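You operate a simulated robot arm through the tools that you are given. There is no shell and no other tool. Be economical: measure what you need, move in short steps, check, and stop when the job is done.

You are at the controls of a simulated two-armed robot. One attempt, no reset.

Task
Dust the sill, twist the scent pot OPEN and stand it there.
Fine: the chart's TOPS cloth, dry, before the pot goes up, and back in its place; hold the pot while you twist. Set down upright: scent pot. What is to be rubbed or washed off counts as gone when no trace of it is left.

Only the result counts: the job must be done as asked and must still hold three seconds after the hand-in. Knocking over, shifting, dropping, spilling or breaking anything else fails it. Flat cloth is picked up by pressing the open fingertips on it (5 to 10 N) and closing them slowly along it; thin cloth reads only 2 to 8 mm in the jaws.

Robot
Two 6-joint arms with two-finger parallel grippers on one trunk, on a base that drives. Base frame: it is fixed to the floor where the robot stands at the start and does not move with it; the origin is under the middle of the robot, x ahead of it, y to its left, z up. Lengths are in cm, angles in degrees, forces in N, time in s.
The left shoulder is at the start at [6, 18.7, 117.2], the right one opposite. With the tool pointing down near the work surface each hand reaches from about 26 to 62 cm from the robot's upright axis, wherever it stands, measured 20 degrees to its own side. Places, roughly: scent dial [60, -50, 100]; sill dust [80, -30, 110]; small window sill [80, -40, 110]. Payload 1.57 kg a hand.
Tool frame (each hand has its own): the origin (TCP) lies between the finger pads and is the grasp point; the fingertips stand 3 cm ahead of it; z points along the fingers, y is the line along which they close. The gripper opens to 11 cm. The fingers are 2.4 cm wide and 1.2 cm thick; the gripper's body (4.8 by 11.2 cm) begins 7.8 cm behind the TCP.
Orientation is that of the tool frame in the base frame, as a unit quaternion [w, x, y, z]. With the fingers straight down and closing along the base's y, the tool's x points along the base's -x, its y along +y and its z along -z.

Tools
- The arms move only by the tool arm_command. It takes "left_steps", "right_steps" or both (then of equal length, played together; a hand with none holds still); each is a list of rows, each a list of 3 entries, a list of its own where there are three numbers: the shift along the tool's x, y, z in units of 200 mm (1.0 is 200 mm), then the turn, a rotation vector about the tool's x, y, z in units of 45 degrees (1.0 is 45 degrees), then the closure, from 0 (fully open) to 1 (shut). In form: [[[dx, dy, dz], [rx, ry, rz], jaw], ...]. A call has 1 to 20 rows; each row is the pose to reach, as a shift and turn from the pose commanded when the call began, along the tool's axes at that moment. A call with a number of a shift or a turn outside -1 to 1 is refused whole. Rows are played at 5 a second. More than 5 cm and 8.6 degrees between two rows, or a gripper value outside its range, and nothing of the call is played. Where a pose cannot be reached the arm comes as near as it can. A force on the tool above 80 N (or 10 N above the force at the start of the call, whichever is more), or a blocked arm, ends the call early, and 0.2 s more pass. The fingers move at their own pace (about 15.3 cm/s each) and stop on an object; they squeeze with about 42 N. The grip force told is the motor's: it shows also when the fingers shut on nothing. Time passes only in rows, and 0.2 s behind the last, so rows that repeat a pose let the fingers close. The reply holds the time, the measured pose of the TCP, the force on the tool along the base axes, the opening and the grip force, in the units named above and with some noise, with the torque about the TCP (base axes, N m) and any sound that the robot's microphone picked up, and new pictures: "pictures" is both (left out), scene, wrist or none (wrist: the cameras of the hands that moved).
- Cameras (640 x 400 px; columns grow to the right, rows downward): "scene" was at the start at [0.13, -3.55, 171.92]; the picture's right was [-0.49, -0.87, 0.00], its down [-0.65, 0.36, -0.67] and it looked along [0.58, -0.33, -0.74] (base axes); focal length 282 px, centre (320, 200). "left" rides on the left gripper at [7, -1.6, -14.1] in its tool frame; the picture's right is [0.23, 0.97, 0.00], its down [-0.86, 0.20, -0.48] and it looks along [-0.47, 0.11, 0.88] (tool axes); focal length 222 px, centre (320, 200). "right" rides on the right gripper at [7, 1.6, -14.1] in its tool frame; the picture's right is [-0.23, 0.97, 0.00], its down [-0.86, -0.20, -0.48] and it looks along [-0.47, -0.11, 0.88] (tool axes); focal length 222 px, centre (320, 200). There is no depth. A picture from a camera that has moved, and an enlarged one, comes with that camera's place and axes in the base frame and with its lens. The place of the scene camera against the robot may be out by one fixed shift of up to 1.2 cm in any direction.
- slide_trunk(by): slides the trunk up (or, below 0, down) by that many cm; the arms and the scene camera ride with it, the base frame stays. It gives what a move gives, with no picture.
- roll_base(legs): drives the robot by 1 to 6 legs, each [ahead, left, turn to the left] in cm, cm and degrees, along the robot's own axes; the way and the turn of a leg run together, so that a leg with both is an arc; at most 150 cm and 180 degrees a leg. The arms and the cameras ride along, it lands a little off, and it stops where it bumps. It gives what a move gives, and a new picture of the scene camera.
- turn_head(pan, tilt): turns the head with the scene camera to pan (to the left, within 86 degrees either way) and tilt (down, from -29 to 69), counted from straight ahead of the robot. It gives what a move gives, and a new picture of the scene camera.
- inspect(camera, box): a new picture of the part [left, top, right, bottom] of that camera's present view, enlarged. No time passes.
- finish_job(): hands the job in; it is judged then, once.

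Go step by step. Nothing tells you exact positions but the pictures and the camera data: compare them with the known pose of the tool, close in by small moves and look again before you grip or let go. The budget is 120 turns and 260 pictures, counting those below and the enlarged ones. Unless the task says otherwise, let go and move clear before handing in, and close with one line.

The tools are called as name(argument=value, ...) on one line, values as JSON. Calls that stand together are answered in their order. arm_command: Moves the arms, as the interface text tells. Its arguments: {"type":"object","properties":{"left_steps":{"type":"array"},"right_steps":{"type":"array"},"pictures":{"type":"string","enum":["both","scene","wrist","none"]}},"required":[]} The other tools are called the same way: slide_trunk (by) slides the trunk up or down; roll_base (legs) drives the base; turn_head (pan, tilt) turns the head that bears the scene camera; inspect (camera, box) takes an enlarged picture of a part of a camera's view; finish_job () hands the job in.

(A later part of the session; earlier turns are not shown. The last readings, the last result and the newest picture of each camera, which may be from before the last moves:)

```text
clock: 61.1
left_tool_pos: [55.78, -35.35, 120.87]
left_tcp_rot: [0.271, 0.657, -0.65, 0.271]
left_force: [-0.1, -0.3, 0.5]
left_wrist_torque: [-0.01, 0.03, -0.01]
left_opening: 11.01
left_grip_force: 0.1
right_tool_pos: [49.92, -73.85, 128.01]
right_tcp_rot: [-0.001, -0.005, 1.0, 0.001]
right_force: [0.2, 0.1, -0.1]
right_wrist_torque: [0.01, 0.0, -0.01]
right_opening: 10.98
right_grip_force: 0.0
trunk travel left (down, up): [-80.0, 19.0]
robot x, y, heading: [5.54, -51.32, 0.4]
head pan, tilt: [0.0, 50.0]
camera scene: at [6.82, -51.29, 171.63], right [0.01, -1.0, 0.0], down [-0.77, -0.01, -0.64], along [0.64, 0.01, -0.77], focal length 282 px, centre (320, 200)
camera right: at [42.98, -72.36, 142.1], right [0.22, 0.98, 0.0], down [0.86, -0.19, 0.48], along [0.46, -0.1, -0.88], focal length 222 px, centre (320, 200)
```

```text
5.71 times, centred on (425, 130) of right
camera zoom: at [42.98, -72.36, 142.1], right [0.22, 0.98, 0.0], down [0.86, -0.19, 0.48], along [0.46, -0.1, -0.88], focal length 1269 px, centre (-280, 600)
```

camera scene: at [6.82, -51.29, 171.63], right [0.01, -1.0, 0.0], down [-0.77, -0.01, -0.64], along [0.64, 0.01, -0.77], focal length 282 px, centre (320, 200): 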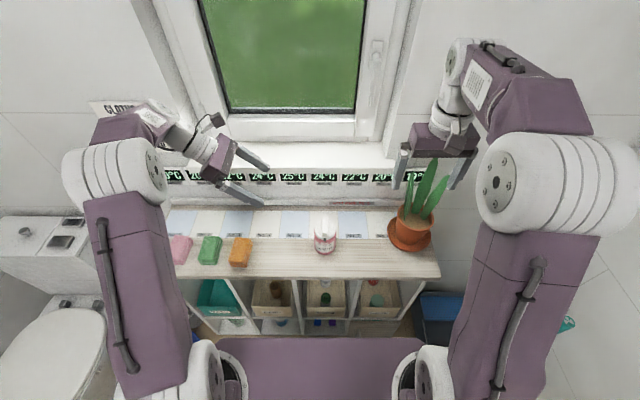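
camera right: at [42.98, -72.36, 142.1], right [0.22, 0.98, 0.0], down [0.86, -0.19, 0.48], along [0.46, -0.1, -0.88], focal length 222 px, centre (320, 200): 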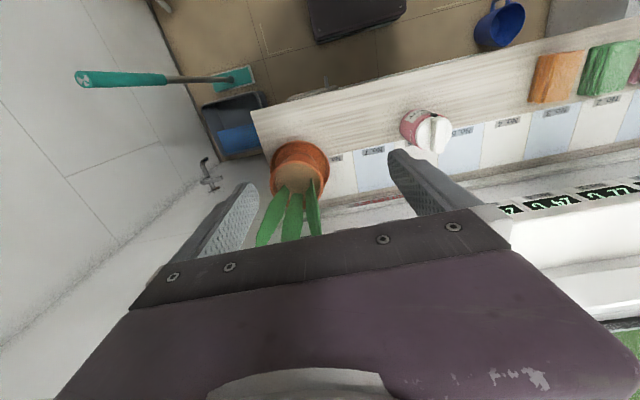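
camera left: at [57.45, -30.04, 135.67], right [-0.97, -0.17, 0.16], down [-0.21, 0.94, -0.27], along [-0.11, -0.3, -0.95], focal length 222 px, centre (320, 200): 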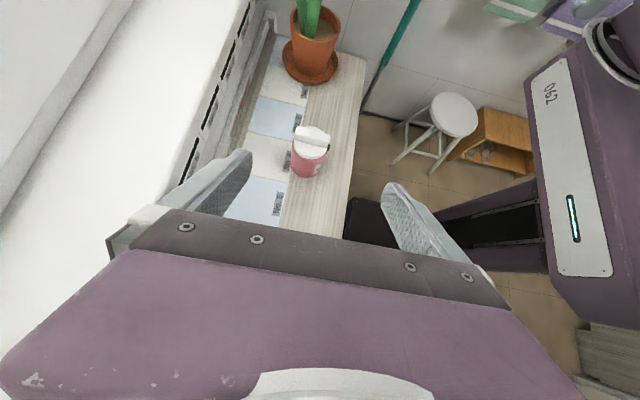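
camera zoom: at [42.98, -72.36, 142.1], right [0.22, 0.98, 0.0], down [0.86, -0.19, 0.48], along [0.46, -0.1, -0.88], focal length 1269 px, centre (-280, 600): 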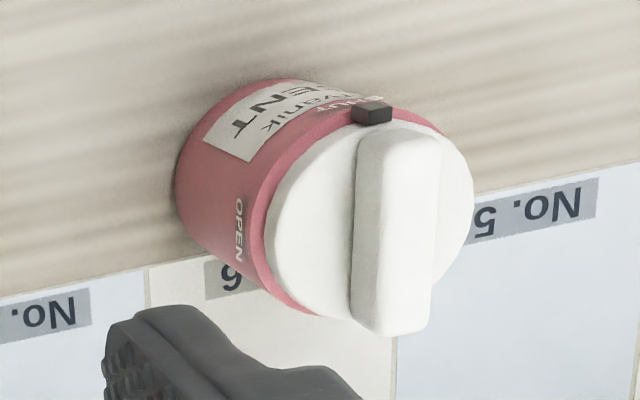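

OPEN is at −y, 90° counter-clockwise from SHUT. Triangulating, the lid centre is at about (56.6, −52.6), top ≈ 98. I lower the left hand beside the pot.

arm_command(left_steps=[[[-0.13, -0.006, 0.151], [0, 0.074, 0], 0], [[-0.26, -0.012, 0.302], [0, 0.148, 0], 0], [[-0.39, -0.019, 0.453], [0, 0.222, 0], 0], [[-0.52, -0.025, 0.605], [0, 0.296, 0], 0], [[-0.65, -0.031, 0.756], [0, 0.37, 0], 0], [[-0.78, -0.0375, 0.907], [0, 0.444, 0], 0]], pictures="both")

inspect(camera="left", box=[220, 40, 420, 220])

```text
clock: 62.5
left_tool_pos: [56.5, -37.15, 97.1]
left_tcp_rot: [0.38, 0.598, -0.593, 0.381]
left_force: [-0.3, 0.3, -0.4]
left_wrist_torque: [-0.01, 0.02, 0.0]
left_opening: 11.0
left_grip_force: 0.0
right_tool_pos: [49.77, -73.7, 128.1]
right_tcp_rot: [-0.001, -0.005, 1.0, 0.0]
right_force: [-0.3, 0.1, -1.0]
right_wrist_torque: [0.01, -0.01, -0.01]
right_opening: 11.0
right_grip_force: 0.1
trunk travel left (down, up): [-80.0, 19.0]
robot x, y, heading: [5.89, -51.56, 0.4]
head pan, tilt: [0.0, 50.0]
camera scene: at [6.65, -51.05, 171.65], right [0.01, -1.0, 0.0], down [-0.77, -0.01, -0.64], along [0.64, 0.0, -0.77], focal length 282 px, centre (320, 200)
camera left: at [57.97, -27.16, 109.29], right [-0.97, -0.1, 0.21], down [-0.21, 0.79, -0.57], along [-0.11, -0.6, -0.79], focal length 222 px, centre (320, 200)
```

scene: 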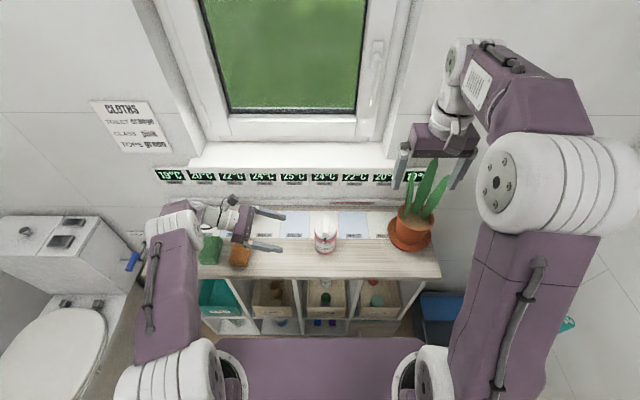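
left: 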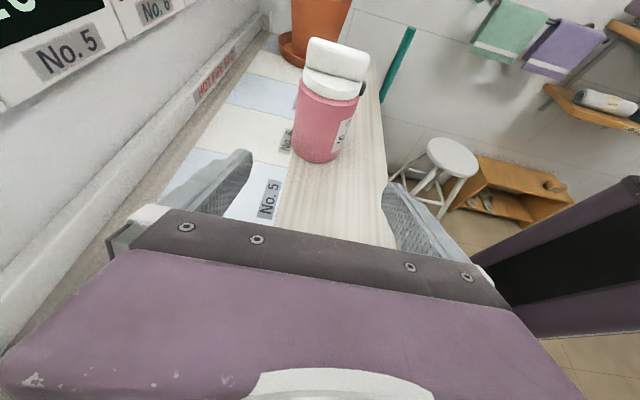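

```text
2.22 times, centred on (320, 130) of left
camera zoom: at [57.97, -27.16, 109.29], right [-0.97, -0.1, 0.21], down [-0.21, 0.79, -0.57], along [-0.11, -0.6, -0.79], focal length 494 px, centre (320, 356)
```

zoom: 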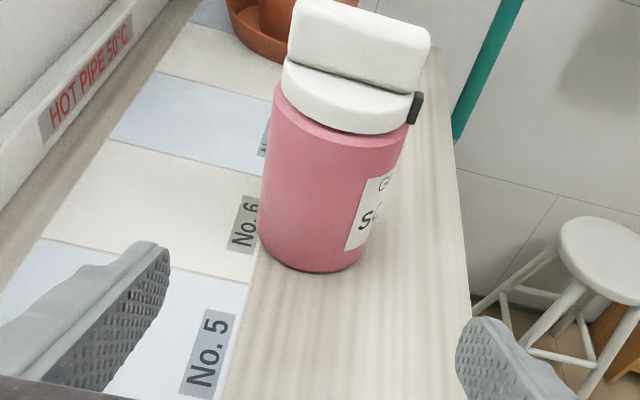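

The approach looks well-centred. Sliding the open fingers around the pot body.

arm_command(left_steps=[[[0.023, -0.01, 0.155], [0, 0, 0], 0], [[0.046, -0.01, 0.31], [0, 0, 0], 0], [[0.069, -0.01, 0.466], [0, 0, 0], 0], [[0.092, -0.01, 0.62], [0, 0, 0], 0], [[0.103, -0.01, 0.7], [0, 0, 0], 0], [[0.1145, -0.01, 0.777], [0, 0, 0], 0]], pictures="both")

inspect(camera="left", box=[180, 40, 480, 220])

inspect(camera="scene", box=[220, 190, 380, 290])

```text
clock: 63.9
left_tool_pos: [56.81, -52.1, 92.53]
left_tcp_rot: [0.378, 0.6, -0.593, 0.381]
left_force: [0.1, -0.9, 0.3]
left_wrist_torque: [-0.01, -0.01, 0.03]
left_opening: 10.99
left_grip_force: 0.1
right_tool_pos: [49.75, -73.71, 128.1]
right_tcp_rot: [0.0, -0.004, 1.0, 0.0]
right_force: [0.0, 0.0, 0.4]
right_wrist_torque: [0.02, 0.0, 0.04]
right_opening: 10.99
right_grip_force: 0.1
trunk travel left (down, up): [-80.0, 19.0]
robot x, y, heading: [5.56, -51.32, 0.3]
head pan, tilt: [0.0, 50.0]
camera scene: at [6.58, -51.18, 171.64], right [0.01, -1.0, 0.0], down [-0.77, -0.01, -0.64], along [0.64, 0.01, -0.77], focal length 282 px, centre (320, 200)
camera left: at [58.3, -42.21, 104.75], right [-0.97, -0.1, 0.21], down [-0.21, 0.79, -0.57], along [-0.11, -0.6, -0.79], focal length 222 px, centre (320, 200)
```

scene: 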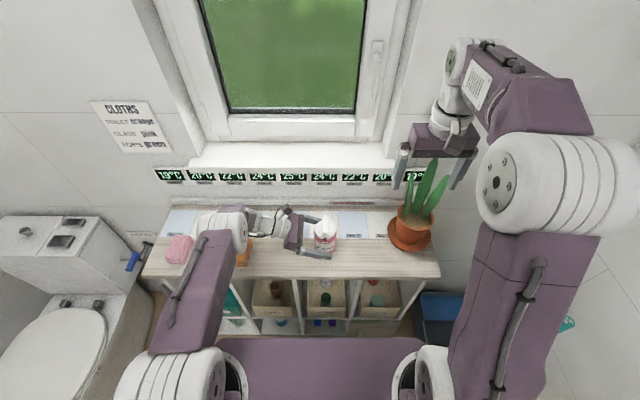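
left: 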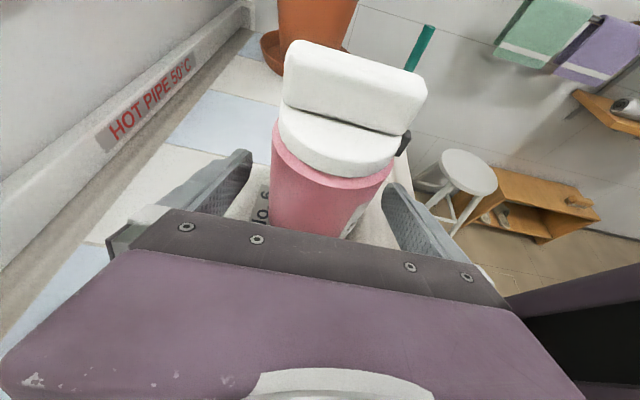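

```text
2.13 times, centred on (330, 130) of left
camera zoom: at [58.3, -42.21, 104.75], right [-0.97, -0.1, 0.21], down [-0.21, 0.79, -0.57], along [-0.11, -0.6, -0.79], focal length 474 px, centre (299, 349)
```

zoom: 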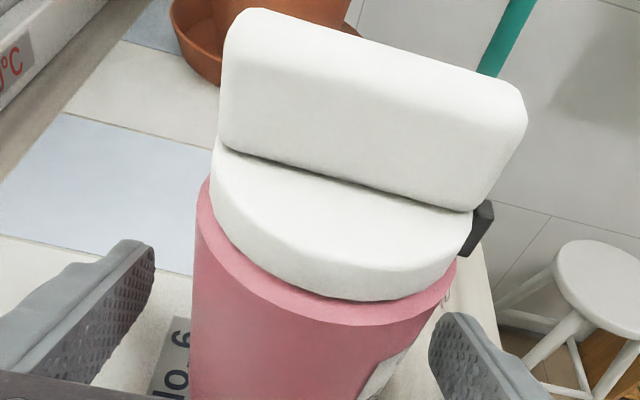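

```text
4.00 times, centred on (300, 240) of scene
camera zoom: at [6.58, -51.18, 171.64], right [0.01, -1.0, 0.0], down [-0.77, -0.01, -0.64], along [0.64, 0.01, -0.77], focal length 1127 px, centre (400, 40)
```

zoom: 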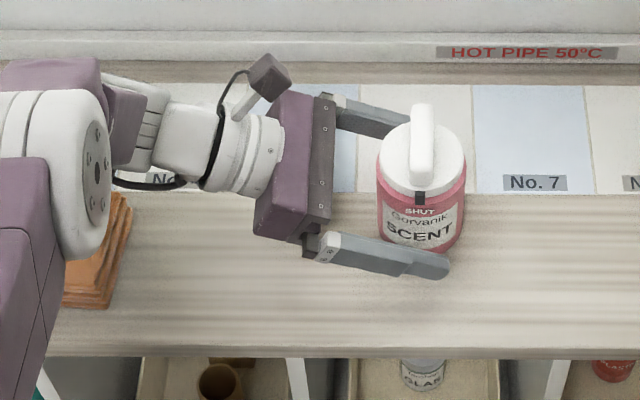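

The pot is between the fingers; I close slowly.

arm_command(left_steps=[[[0, 0, 0], [0, 0, 0], 0.1], [[0, 0, 0], [0, 0, 0], 0.18], [[0, 0, 0], [0, 0, 0], 0.24], [[0, 0, 0], [0, 0, 0], 0.28], [[0, 0, 0], [0, 0, 0], 0.32], [[0, 0, 0], [0, 0, 0], 0.36], [[0, 0, 0], [0, 0, 0], 0.5], [[0, 0, 0], [0, 0, 0], 1], [[0, 0, 0], [0, 0, 0], 1]], pictures="wrist")

inspect(camera="scene", box=[280, 200, 360, 270])

inspect(camera="right", box=[380, 90, 470, 165])

```text
clock: 65.9
left_tool_pos: [56.74, -52.05, 92.48]
left_tcp_rot: [0.378, 0.6, -0.593, 0.381]
left_force: [1.6, 0.0, 1.0]
left_wrist_torque: [0.0, -0.21, 0.05]
left_opening: 7.1
left_grip_force: 42.2
right_tool_pos: [49.71, -73.88, 128.13]
right_tcp_rot: [0.0, -0.004, 1.0, -0.001]
right_force: [0.8, 0.0, -0.7]
right_wrist_torque: [0.01, 0.01, -0.03]
right_opening: 11.01
right_grip_force: 0.0
trunk travel left (down, up): [-80.0, 19.0]
robot x, y, heading: [5.76, -51.55, 0.8]
head pan, tilt: [0.0, 50.0]
camera left: at [58.31, -42.16, 104.75], right [-0.97, -0.1, 0.21], down [-0.21, 0.79, -0.57], along [-0.11, -0.6, -0.79], focal length 222 px, centre (320, 200)
```

left: 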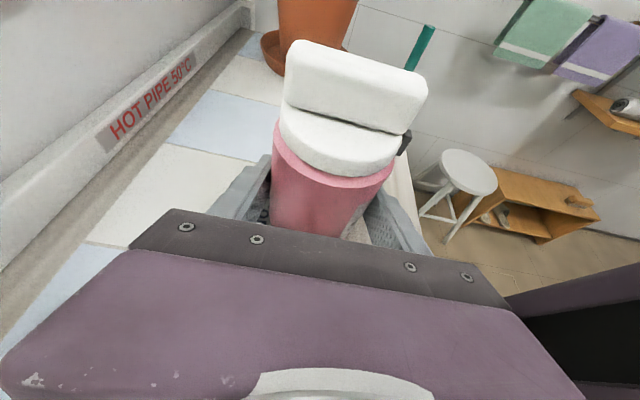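

```text
5.71 times, centred on (320, 235) of scene
camera zoom: at [6.59, -51.14, 171.64], right [0.01, -1.0, 0.0], down [-0.77, -0.01, -0.64], along [0.64, 0.01, -0.77], focal length 1610 px, centre (320, 0)
```

zoom: 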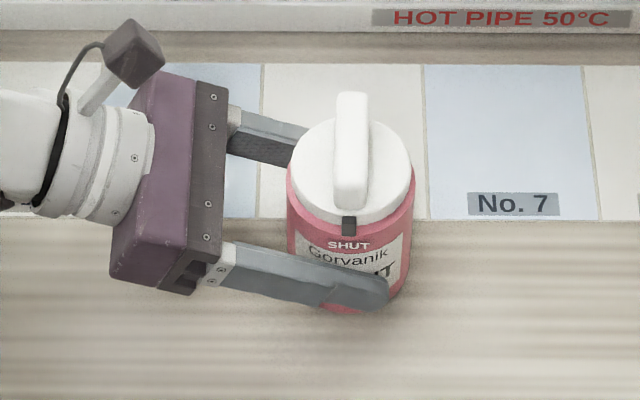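

```text
5.33 times, centred on (425, 128) of right
camera zoom: at [42.75, -72.18, 142.19], right [0.22, 0.98, 0.0], down [0.86, -0.19, 0.48], along [0.47, -0.1, -0.88], focal length 1185 px, centre (-240, 587)
```

zoom: 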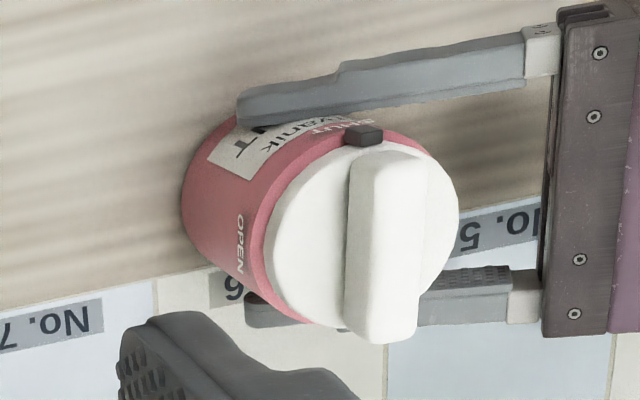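

The pot is held (7.1 cm). Now the right hand goes above the lid, moving sideways first to stay clear of the plant.

arm_command(right_steps=[[[-0.05, 0.2, 0], [0, 0, 0], 0.2], [[-0.12, 0.4, 0], [0, 0, 0], 0.3], [[-0.2, 0.6, 0.1], [0, 0, 0], 0.5], [[-0.28, 0.8, 0.2], [0, 0, 0], 0.5], [[-0.35, 1.0, 0.3], [0, 0, 0], 0.5], [[-0.35, 1.0, 0.5], [0, 0, 0], 0.5], [[-0.35, 1.0, 0.65], [0, 0, 0], 0.5]], pictures="both")

inspect(camera="right", box=[220, 60, 420, 210])

inspect(camera="left", box=[220, 0, 460, 150])

```text
clock: 67.5
left_tool_pos: [56.7, -51.94, 92.48]
left_tcp_rot: [0.38, 0.599, -0.593, 0.381]
left_force: [-0.6, -0.1, 0.6]
left_wrist_torque: [0.03, -0.06, -0.08]
left_opening: 7.06
left_grip_force: 41.8
right_tool_pos: [56.74, -53.93, 114.95]
right_tcp_rot: [0.0, -0.004, 1.0, 0.0]
right_force: [0.0, -0.1, 0.2]
right_wrist_torque: [0.0, 0.02, 0.0]
right_opening: 5.49
right_grip_force: 0.0
trunk travel left (down, up): [-80.0, 19.0]
robot x, y, heading: [5.53, -51.58, 0.6]
head pan, tilt: [0.0, 50.0]
camera scene: at [6.59, -51.09, 171.64], right [0.01, -1.0, 0.0], down [-0.77, -0.01, -0.64], along [0.64, 0.0, -0.77], focal length 282 px, centre (320, 200)
camera right: at [49.76, -52.33, 129.05], right [0.22, 0.98, 0.0], down [0.86, -0.19, 0.48], along [0.47, -0.11, -0.88], focal length 222 px, centre (320, 200)
```

scene: 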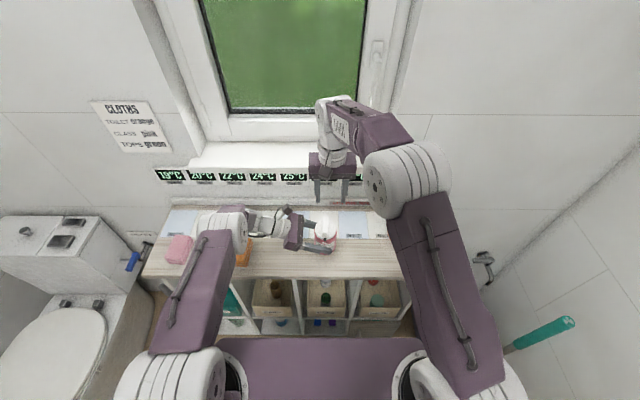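
right: 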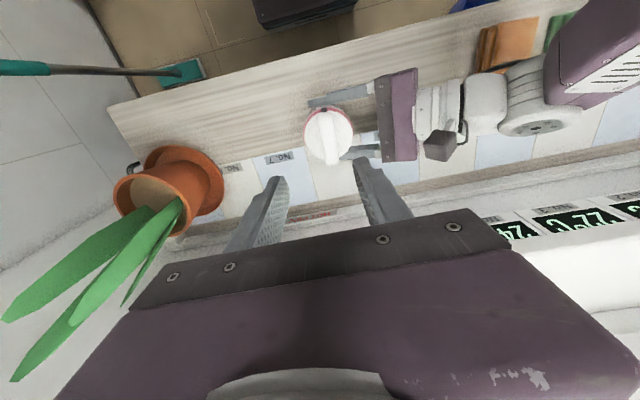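

```text
2.67 times, centred on (320, 135) of right
camera zoom: at [49.76, -52.33, 129.05], right [0.22, 0.98, 0.0], down [0.86, -0.19, 0.48], along [0.47, -0.11, -0.88], focal length 592 px, centre (320, 373)
```

zoom: 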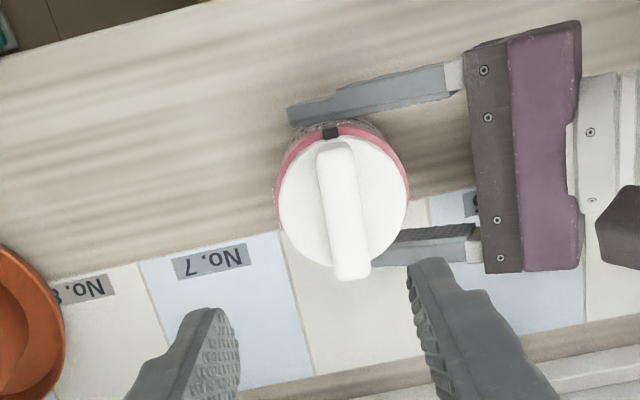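

```text
2.67 times, centred on (340, 75) of left
camera zoom: at [58.3, -42.14, 104.74], right [-0.97, -0.1, 0.21], down [-0.21, 0.79, -0.57], along [-0.11, -0.6, -0.79], focal length 592 px, centre (267, 533)
```

zoom: 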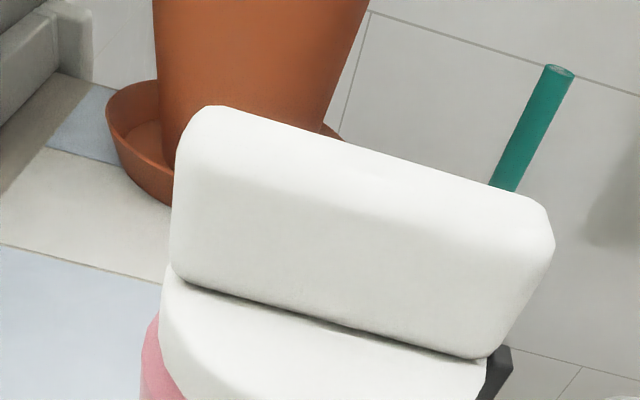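

The ridge is centred at (56.7, −52.9), yawed about −3°. Lowering over it.

arm_command(right_steps=[[[0, 0.052, 0.15], [0, 0, 0.03], 0.5], [[0, 0.052, 0.35], [0, 0, 0.06], 0.5], [[0, 0.052, 0.5], [0, 0, 0.06], 0.5], [[0, 0.052, 0.6], [0, 0, 0.06], 0.5], [[0, 0.052, 0.64], [0, 0, 0.06], 0.5]], pictures="both")

inspect(camera="left", box=[180, 0, 500, 200])

inspect(camera="right", box=[220, 60, 420, 210])

```text
clock: 68.7
left_tool_pos: [56.84, -52.17, 92.52]
left_tcp_rot: [0.379, 0.599, -0.594, 0.381]
left_force: [-0.7, -0.7, 0.5]
left_wrist_torque: [0.02, -0.07, 0.0]
left_opening: 7.09
left_grip_force: 42.2
right_tool_pos: [56.69, -52.84, 102.1]
right_tcp_rot: [0.0, 0.019, 1.0, 0.0]
right_force: [0.9, 0.2, -0.2]
right_wrist_torque: [-0.03, -0.02, 0.02]
right_opening: 5.52
right_grip_force: 0.0
trunk travel left (down, up): [-80.0, 19.0]
robot x, y, heading: [5.65, -51.51, 0.5]
head pan, tilt: [0.0, 50.0]
camera scene: at [6.55, -51.13, 171.64], right [0.01, -1.0, 0.0], down [-0.77, -0.01, -0.64], along [0.64, 0.01, -0.77], focal length 282 px, centre (320, 200)
camera right: at [49.86, -50.88, 116.23], right [0.27, 0.96, 0.0], down [0.85, -0.23, 0.48], along [0.46, -0.13, -0.88], focal length 222 px, centre (320, 200)
```

scene: 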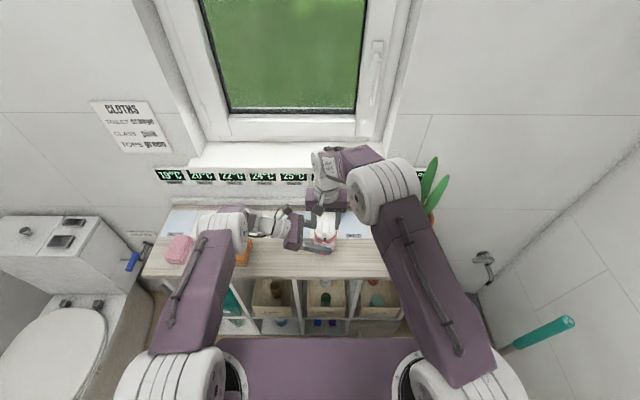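
right: 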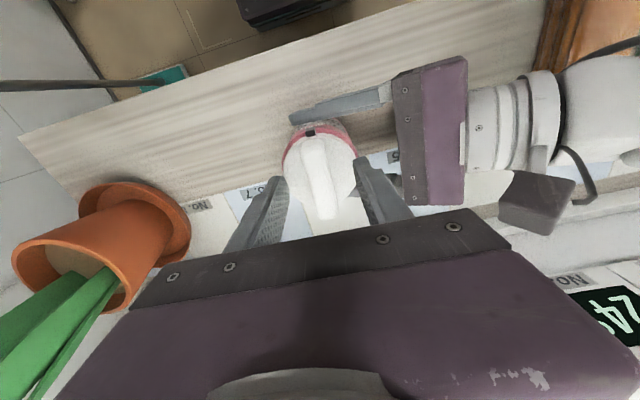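

```text
2.00 times, centred on (340, 100) of left
camera zoom: at [58.28, -42.16, 104.74], right [-0.97, -0.1, 0.21], down [-0.21, 0.79, -0.57], along [-0.11, -0.6, -0.79], focal length 444 px, centre (280, 400)
```

zoom: 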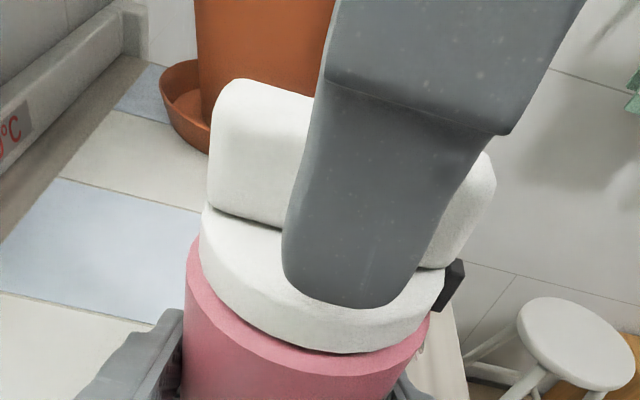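

```text
2.67 times, centred on (320, 135) of right
camera zoom: at [49.86, -50.88, 116.23], right [0.27, 0.96, 0.0], down [0.85, -0.23, 0.48], along [0.46, -0.13, -0.88], focal length 592 px, centre (320, 373)
```

zoom: 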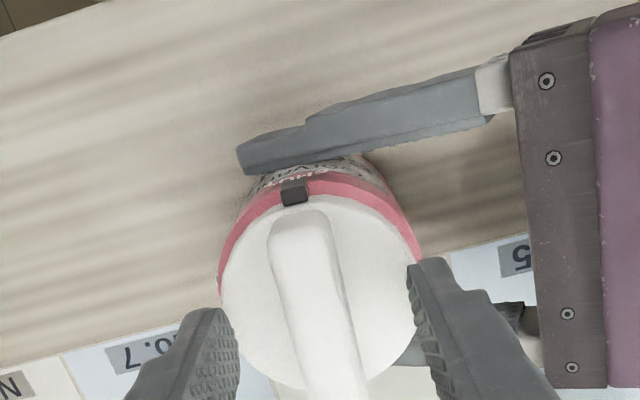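

Well placed. Closing on the ridge.

arm_command(right_steps=[[[0, 0, 0], [0, 0, 0], 0.65], [[0, 0, 0], [0, 0, 0], 0.75], [[0, 0, 0], [0, 0, 0], 0.82], [[0, 0, 0], [0, 0, 0], 0.9], [[0, 0, 0], [0, 0, 0], 1], [[0, 0, 0], [0, 0, 0], 1]], pictures="wrist")

```text
clock: 70.1
left_tool_pos: [56.77, -52.06, 92.53]
left_tcp_rot: [0.38, 0.599, -0.594, 0.38]
left_force: [-0.9, -1.5, 0.3]
left_wrist_torque: [0.12, -0.13, 0.0]
left_opening: 7.1
left_grip_force: 42.0
right_tool_pos: [56.69, -52.85, 102.24]
right_tcp_rot: [0.0, 0.019, 1.0, 0.0]
right_force: [0.9, 1.7, 1.4]
right_wrist_torque: [0.05, 0.06, 0.07]
right_opening: 1.74
right_grip_force: 32.1
trunk travel left (down, up): [-80.0, 19.0]
robot x, y, heading: [5.45, -51.42, 0.9]
head pan, tilt: [0.0, 50.0]
camera right: at [49.88, -50.87, 116.25], right [0.27, 0.96, 0.0], down [0.85, -0.23, 0.48], along [0.46, -0.13, -0.88], focal length 222 px, centre (320, 200)
```

right: 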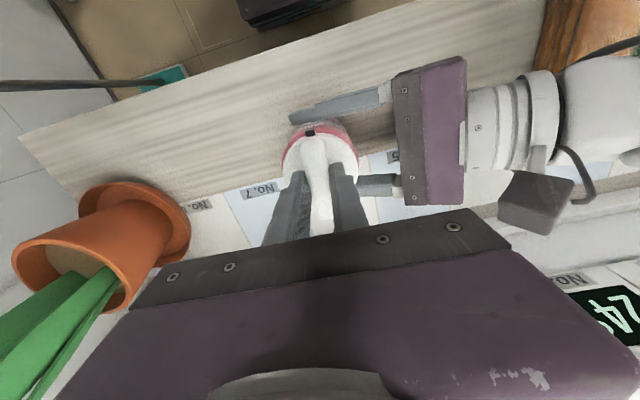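

Ridge gripped (1.7 cm) with little side force. Twisting counter-clockwise 45° first.

arm_command(right_steps=[[[0, 0, 0], [0, 0, 0], 1], [[0, 0, 0], [0, 0, -0.125], 1], [[0, 0, 0], [0, 0, -0.25], 1], [[0, 0, 0], [0, 0, -0.375], 1], [[0, 0, 0], [0, 0, -0.5], 1], [[0, 0, 0], [0, 0, -0.625], 1], [[0, 0, 0], [0, 0, -0.75], 1], [[0, 0, 0], [0, 0, -0.875], 1], [[0, 0, 0], [0, 0, -1], 1]], pictures="both")

inspect(camera="right", box=[220, 60, 420, 210])

inspect(camera="scene", box=[280, 190, 370, 270])

```text
clock: 72.1
left_tool_pos: [56.94, -52.0, 92.44]
left_tcp_rot: [0.38, 0.599, -0.594, 0.38]
left_force: [4.6, -3.3, 4.5]
left_wrist_torque: [-0.37, 0.89, 0.04]
left_opening: 7.07
left_grip_force: 41.9
right_tool_pos: [56.84, -52.79, 102.18]
right_tcp_rot: [-0.001, -0.365, 0.931, 0.0]
right_force: [-5.8, 3.4, -4.8]
right_wrist_torque: [0.61, -0.45, 0.01]
right_opening: 1.72
right_grip_force: 31.8
trunk travel left (down, up): [-80.0, 19.0]
robot x, y, heading: [5.73, -51.26, 0.6]
head pan, tilt: [0.0, 50.0]
camera scene: at [6.64, -51.14, 171.64], right [0.01, -1.0, 0.0], down [-0.77, -0.01, -0.64], along [0.64, 0.01, -0.77], focal length 282 px, centre (320, 200)
camera right: at [50.69, -56.37, 116.27], right [-0.5, 0.87, 0.0], down [0.76, 0.44, 0.48], along [0.41, 0.24, -0.88], focal length 222 px, centre (320, 200)
```

scene: 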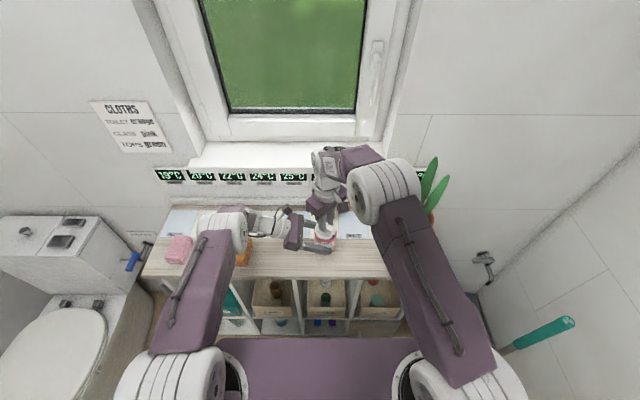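
right: 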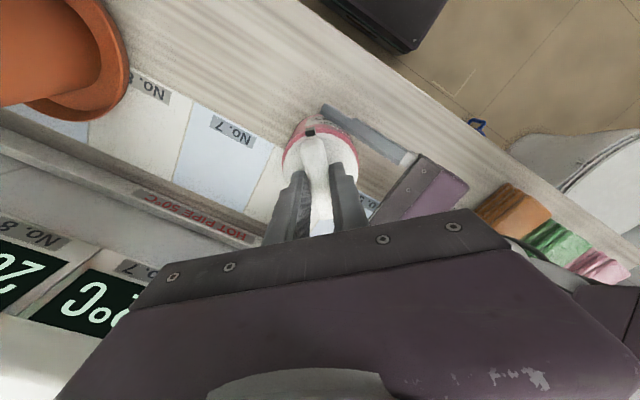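

```text
2.67 times, centred on (320, 135) of right
camera zoom: at [50.69, -56.37, 116.27], right [-0.5, 0.87, 0.0], down [0.76, 0.44, 0.48], along [0.41, 0.24, -0.88], focal length 592 px, centre (320, 373)
```

zoom: 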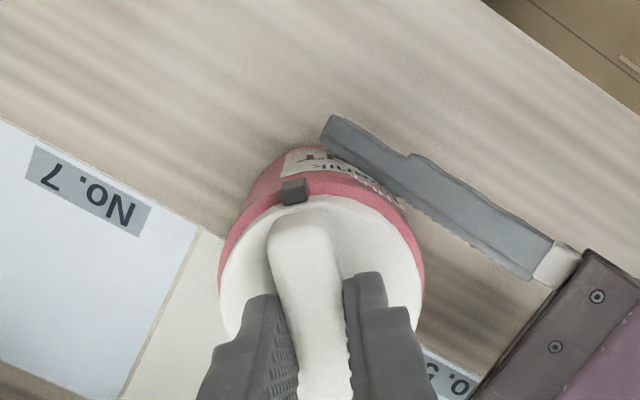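

```text
5.00 times, centred on (325, 230) of scene
camera zoom: at [6.64, -51.14, 171.64], right [0.01, -1.0, 0.0], down [-0.77, -0.01, -0.64], along [0.64, 0.01, -0.77], focal length 1409 px, centre (295, 50)
```

zoom: 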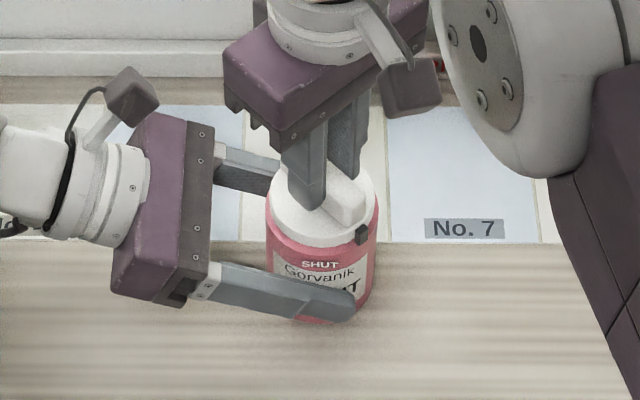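

The lid turned 45° while the pot stayed put. Another 45°.

arm_command(right_steps=[[[0, 0, 0], [0, 0, -0.125], 1], [[0, 0, 0], [0, 0, -0.25], 1], [[0, 0, 0], [0, 0, -0.375], 1], [[0, 0, 0], [0, 0, -0.5], 1], [[0, 0, 0], [0, 0, -0.625], 1], [[0, 0, 0], [0, 0, -0.75], 1], [[0, 0, 0], [0, 0, -0.875], 1], [[0, 0, 0], [0, 0, -1], 1], [[0, 0, 0], [0, 0, -1], 1]], pictures="wrist")

inspect(camera="right", box=[240, 80, 400, 200])

inspect(camera="scene", box=[280, 190, 370, 270])

```text
clock: 74.1
left_tool_pos: [56.86, -52.14, 92.55]
left_tcp_rot: [0.38, 0.599, -0.594, 0.38]
left_force: [-2.7, 4.7, 5.6]
left_wrist_torque: [-0.18, -0.48, -0.04]
left_opening: 7.09
left_grip_force: 41.0
right_tool_pos: [56.84, -52.91, 102.11]
right_tcp_rot: [0.0, -0.694, 0.72, 0.0]
right_force: [3.8, -5.3, -3.2]
right_wrist_torque: [-0.25, 0.04, -0.01]
right_opening: 1.72
right_grip_force: 32.3
trunk travel left (down, up): [-80.0, 19.0]
robot x, y, heading: [5.53, -51.55, 0.5]
head pan, tilt: [0.0, 50.0]
camera right: at [54.99, -59.75, 116.27], right [-0.96, 0.26, 0.0], down [0.23, 0.85, 0.48], along [0.13, 0.46, -0.88], focal length 222 px, centre (320, 200)
```

right: 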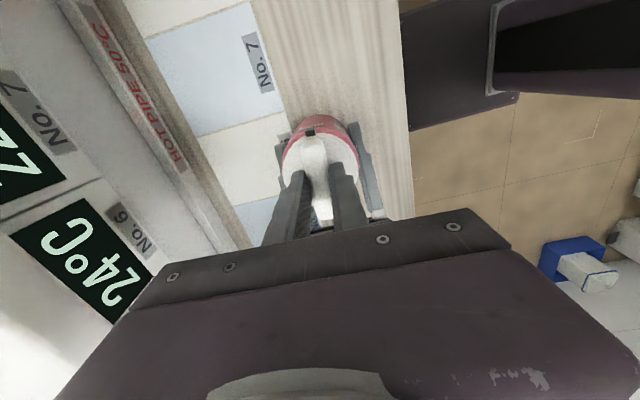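

```text
3.33 times, centred on (320, 140) of right
camera zoom: at [54.99, -59.75, 116.27], right [-0.96, 0.26, 0.0], down [0.23, 0.85, 0.48], along [0.13, 0.46, -0.88], focal length 740 px, centre (320, 400)
```

zoom: 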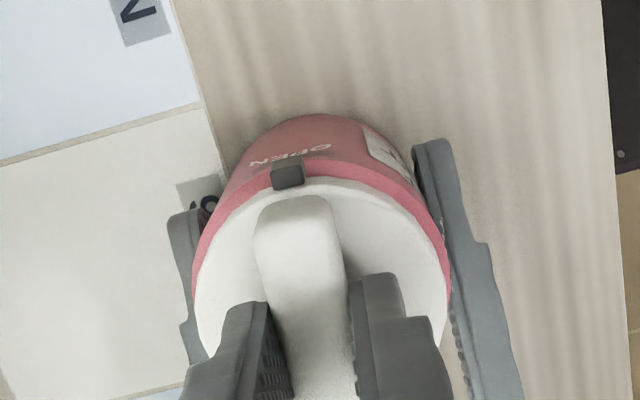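

```text
5.00 times, centred on (325, 230) of scene
camera zoom: at [6.61, -51.13, 171.64], right [0.01, -1.0, 0.0], down [-0.77, -0.01, -0.64], along [0.64, 0.01, -0.77], focal length 1409 px, centre (295, 50)
```

zoom: 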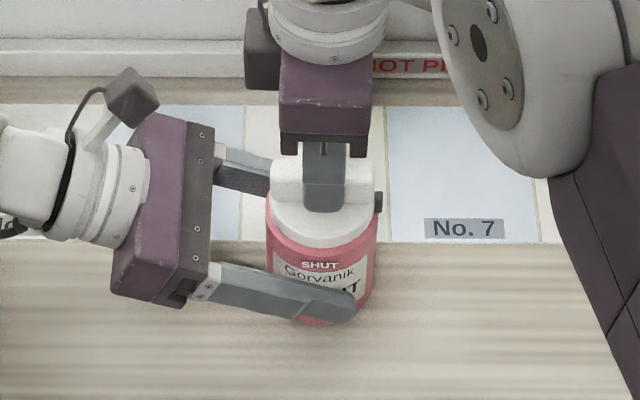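

inspect(camera="right", box=[290, 105, 350, 145])

```text
10.00 times, centred on (320, 125) of right
camera zoom: at [54.99, -59.75, 116.27], right [-0.96, 0.26, 0.0], down [0.23, 0.85, 0.48], along [0.13, 0.46, -0.88], focal length 2221 px, centre (320, 950)
```

zoom: 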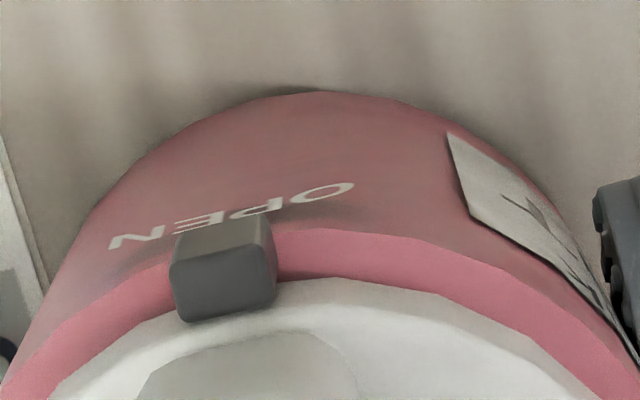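

The marker is at OPEN. Releasing the ridge and lifting the right hand clear.

arm_command(right_steps=[[[0, 0, 0], [0, 0, 0], 0.8], [[0, 0, 0], [0, 0, 0], 0.6], [[0, 0, 0], [0, 0, 0], 0.5], [[0, 0, -0.1], [0, 0, 0], 0.5], [[0, 0, -0.3], [0, 0, 0], 0.5], [[0, 0, -0.5], [0, 0, 0], 0.5], [[0, 0, -0.7], [0, 0, 0], 0.5], [[0, 0, -0.9], [0, 0, 0], 0.5]], pictures="wrist")

inspect(camera="right", box=[260, 60, 420, 180])

```text
clock: 75.9
left_tool_pos: [56.82, -52.11, 92.4]
left_tcp_rot: [0.379, 0.599, -0.593, 0.381]
left_force: [-0.2, -0.2, -0.8]
left_wrist_torque: [0.05, -0.04, 0.01]
left_opening: 7.08
left_grip_force: 42.0
right_tool_pos: [56.81, -52.81, 120.34]
right_tcp_rot: [0.001, -0.693, 0.721, 0.0]
right_force: [-0.3, 0.1, 0.6]
right_wrist_torque: [0.0, 0.0, -0.02]
right_opening: 5.5
right_grip_force: 0.0
trunk travel left (down, up): [-80.0, 19.0]
robot x, y, heading: [5.33, -51.51, 0.4]
head pan, tilt: [0.0, 50.0]
camera right: at [55.03, -59.74, 134.41], right [-0.96, 0.26, 0.0], down [0.23, 0.85, 0.48], along [0.13, 0.46, -0.88], focal length 222 px, centre (320, 200)
```

right: 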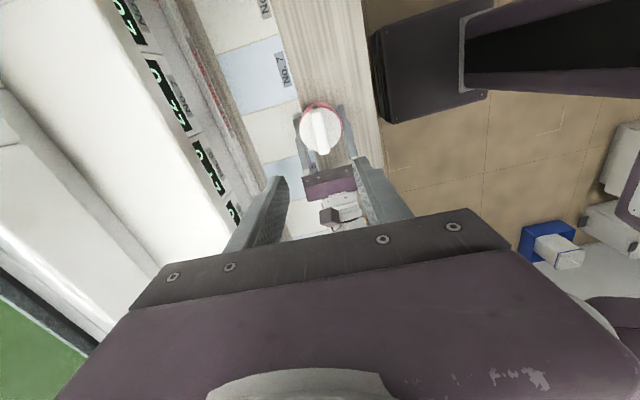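

```text
3.33 times, centred on (340, 120) of right
camera zoom: at [55.03, -59.74, 134.41], right [-0.96, 0.26, 0.0], down [0.23, 0.85, 0.48], along [0.13, 0.46, -0.88], focal length 740 px, centre (253, 467)
```

zoom: 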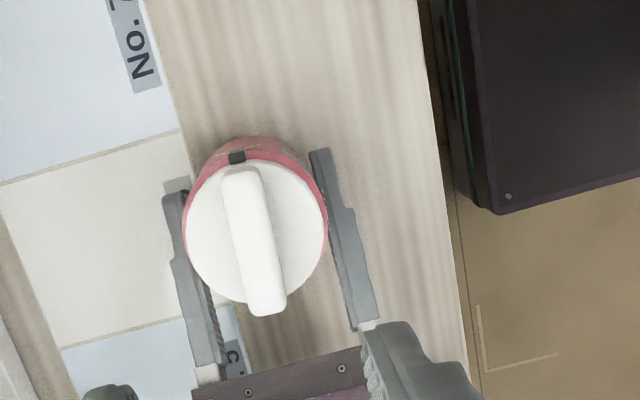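

The lid stays at OPEN. I retract the right hand toward the robot and up, then lift the pot slightly with the left.

arm_command(right_steps=[[[0, 0.15, -0.15], [0, 0, 0], 0.5], [[0, 0.35, -0.25], [0, 0, 0], 0.5], [[0, 0.55, -0.35], [0, 0, 0], 0.5], [[0.1, 0.75, -0.45], [0, 0, 0], 0.5], [[0.3, 0.85, -0.5], [0, 0, 0], 0.5], [[0.5, 0.95, -0.5], [0, 0, 0], 0.5], [[0.7, 1.0, -0.5], [0, 0, 0], 0.5]], pictures="none")

arm_command(left_steps=[[[0.045, 0, -0.021], [0, 0, 0], 1], [[0.136, 0, -0.063], [0, 0, 0], 1], [[0.272, 0, -0.127], [0, 0, 0], 1], [[0.453, 0, -0.211], [0, 0, 0], 1]], pictures="both")

```text
clock: 77.5
left_tool_pos: [56.73, -52.05, 92.51]
left_tcp_rot: [0.379, 0.599, -0.594, 0.381]
left_force: [-0.6, 0.9, 1.1]
left_wrist_torque: [0.0, -0.18, 0.05]
left_opening: 7.08
left_grip_force: 42.5
right_tool_pos: [36.27, -66.08, 130.47]
right_tcp_rot: [0.001, -0.694, 0.72, 0.0]
right_force: [0.7, -0.4, 0.1]
right_wrist_torque: [0.01, -0.01, -0.01]
right_opening: 5.53
right_grip_force: 0.0
trunk travel left (down, up): [-80.0, 19.0]
robot x, y, heading: [5.96, -51.66, 0.7]
head pan, tilt: [0.0, 50.0]
```

```text
clock: 78.5
left_tool_pos: [56.55, -52.15, 102.76]
left_tcp_rot: [0.379, 0.6, -0.592, 0.382]
left_force: [-0.7, 0.2, -3.5]
left_wrist_torque: [0.06, 0.01, 0.05]
left_opening: 7.1
left_grip_force: 42.2
right_tool_pos: [36.28, -65.98, 130.46]
right_tcp_rot: [-0.001, -0.693, 0.721, 0.0]
right_force: [-0.1, 0.9, 1.0]
right_wrist_torque: [-0.01, -0.01, 0.03]
right_opening: 5.5
right_grip_force: 0.1
trunk travel left (down, up): [-80.0, 19.0]
robot x, y, heading: [5.37, -50.98, 0.1]
head pan, tilt: [0.0, 50.0]
camera scene: at [6.52, -51.19, 171.63], right [0.01, -1.0, 0.0], down [-0.77, -0.01, -0.64], along [0.64, 0.01, -0.77], focal length 282 px, centre (320, 200)
camera left: at [57.99, -42.18, 114.92], right [-0.97, -0.1, 0.21], down [-0.21, 0.79, -0.57], along [-0.11, -0.6, -0.79], focal length 222 px, centre (320, 200)
```

scene: 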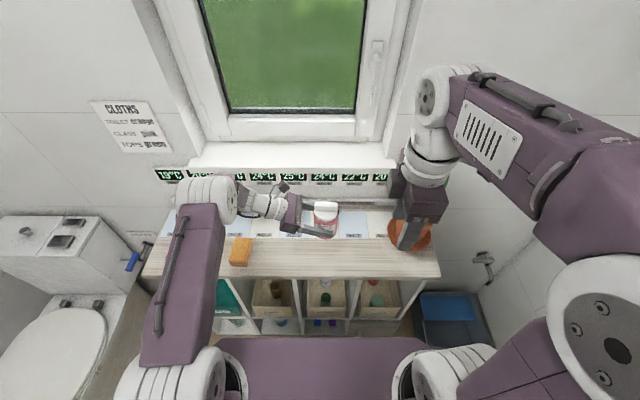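
left: 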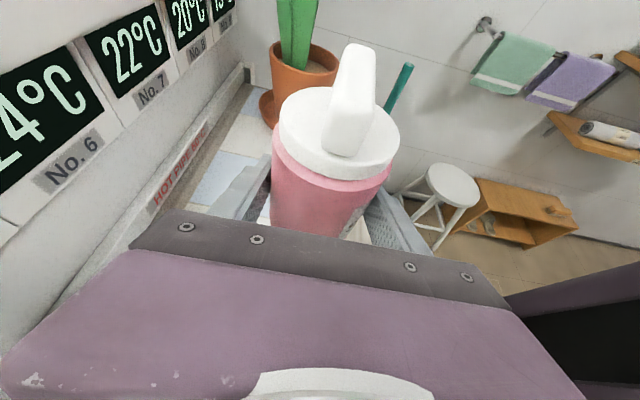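

Pot lifted, upright. Trunk up 19, then drive 15 ahead.

slide_trunk(by=19)

roll_base(legs=[[15, 0, 0]])

inspect(camera="left", box=[0, 0, 640, 400])

```text
clock: 80.6
left_tool_pos: [56.54, -52.03, 121.49]
left_tcp_rot: [0.379, 0.599, -0.593, 0.381]
left_force: [0.1, 0.1, -3.7]
left_wrist_torque: [0.01, 0.02, -0.02]
left_opening: 7.11
left_grip_force: 42.0
right_tool_pos: [36.49, -66.06, 149.44]
right_tcp_rot: [-0.001, -0.693, 0.721, 0.0]
right_force: [-0.2, 0.0, 0.3]
right_wrist_torque: [0.01, -0.02, 0.0]
right_opening: 5.52
right_grip_force: 0.0
trunk travel left (down, up): [-99.0, 0.0]
robot x, y, heading: [5.88, -51.5, 0.5]
head pan, tilt: [0.0, 50.0]
```

```text
clock: 82.1
left_tool_pos: [71.36, -52.19, 121.37]
left_tcp_rot: [0.382, 0.598, -0.594, 0.379]
left_force: [0.5, 1.1, -2.6]
left_wrist_torque: [-0.04, 0.04, -0.05]
left_opening: 7.1
left_grip_force: 42.0
right_tool_pos: [51.13, -66.08, 149.26]
right_tcp_rot: [-0.002, -0.691, 0.723, 0.002]
right_force: [0.6, -0.3, -0.3]
right_wrist_torque: [-0.02, 0.06, -0.04]
right_opening: 5.5
right_grip_force: 0.1
trunk travel left (down, up): [-99.0, 0.0]
robot x, y, heading: [19.97, -51.17, 0.3]
head pan, tilt: [0.0, 50.0]
stopped in leg 1: the robot was blocked; the commanded pose is now the measured one
camera scene: at [21.72, -50.96, 190.62], right [0.0, -1.0, 0.0], down [-0.77, 0.0, -0.64], along [0.64, 0.0, -0.77], focal length 282 px, centre (320, 200)
```

scene: 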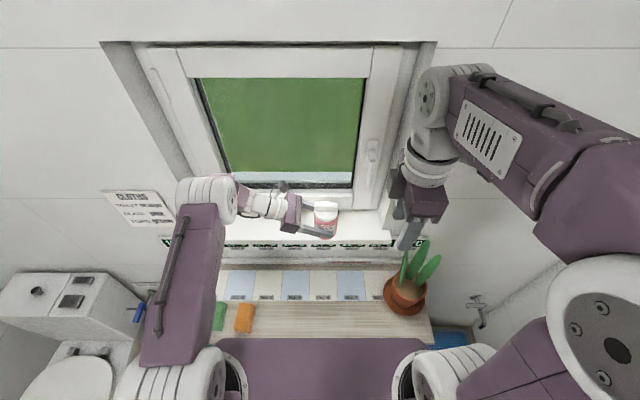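

```text
1.00 times, centred on (320, 200) of left
camera zoom: at [73.0, -42.34, 133.61], right [-0.97, -0.1, 0.21], down [-0.2, 0.8, -0.57], along [-0.11, -0.6, -0.79], focal length 222 px, centre (320, 200)
```

zoom: 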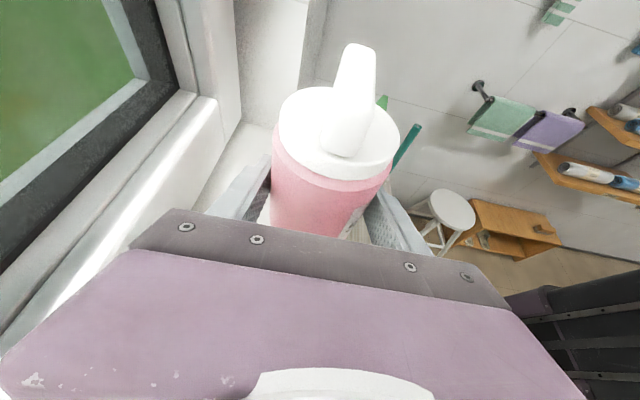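

The base stopped early; I look down to see what it met and whether anything moved.

turn_head(pan=-10, tilt=69)

inspect(camera="right", box=[0, 0, 640, 400])

```text
clock: 82.9
left_tool_pos: [71.12, -52.2, 121.44]
left_tcp_rot: [0.381, 0.597, -0.595, 0.379]
left_force: [1.5, -0.5, -3.2]
left_wrist_torque: [-0.02, 0.01, 0.0]
left_opening: 7.1
left_grip_force: 42.0
right_tool_pos: [50.95, -66.02, 149.37]
right_tcp_rot: [0.0, -0.69, 0.723, 0.0]
right_force: [0.4, 0.1, 0.3]
right_wrist_torque: [0.02, 0.0, 0.0]
right_opening: 5.5
right_grip_force: 0.1
trunk travel left (down, up): [-99.0, 0.0]
robot x, y, heading: [20.14, -51.31, -0.0]
head pan, tilt: [-10.0, 68.8]
camera scene: at [19.11, -51.87, 188.45], right [-0.17, -0.98, 0.0], down [-0.92, 0.16, -0.36], along [0.36, -0.06, -0.93], focal length 282 px, centre (320, 200)
```

scene: 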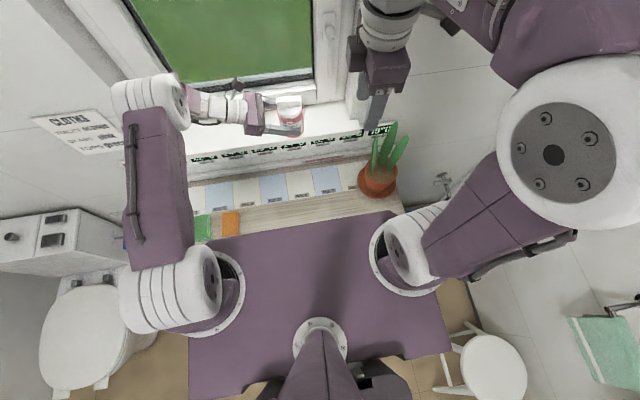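

```text
1.00 times, centred on (320, 200) of right
camera zoom: at [49.01, -72.91, 163.47], right [-0.96, 0.27, 0.0], down [0.24, 0.85, 0.48], along [0.13, 0.46, -0.88], focal length 222 px, centre (320, 200)
```

zoom: 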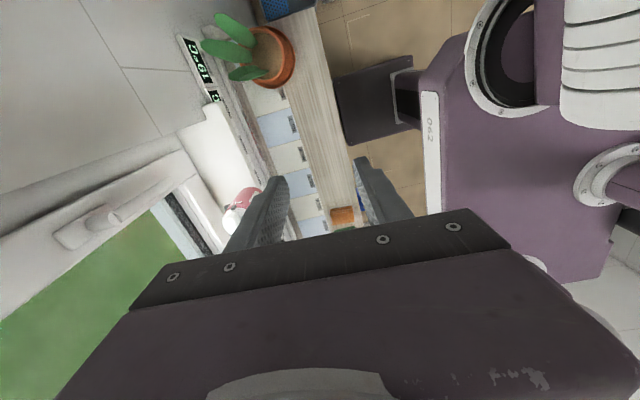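

inspect(camera="right", box=[230, 0, 450, 170])

```text
2.35 times, centred on (340, 85) of right
camera zoom: at [49.01, -72.91, 163.47], right [-0.96, 0.27, 0.0], down [0.24, 0.85, 0.48], along [0.13, 0.46, -0.88], focal length 523 px, centre (273, 471)
```

zoom: 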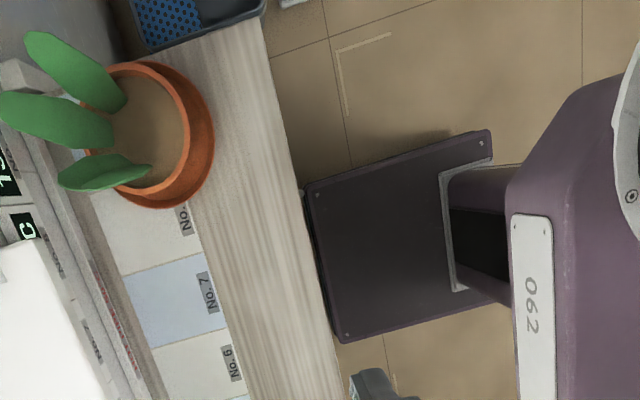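

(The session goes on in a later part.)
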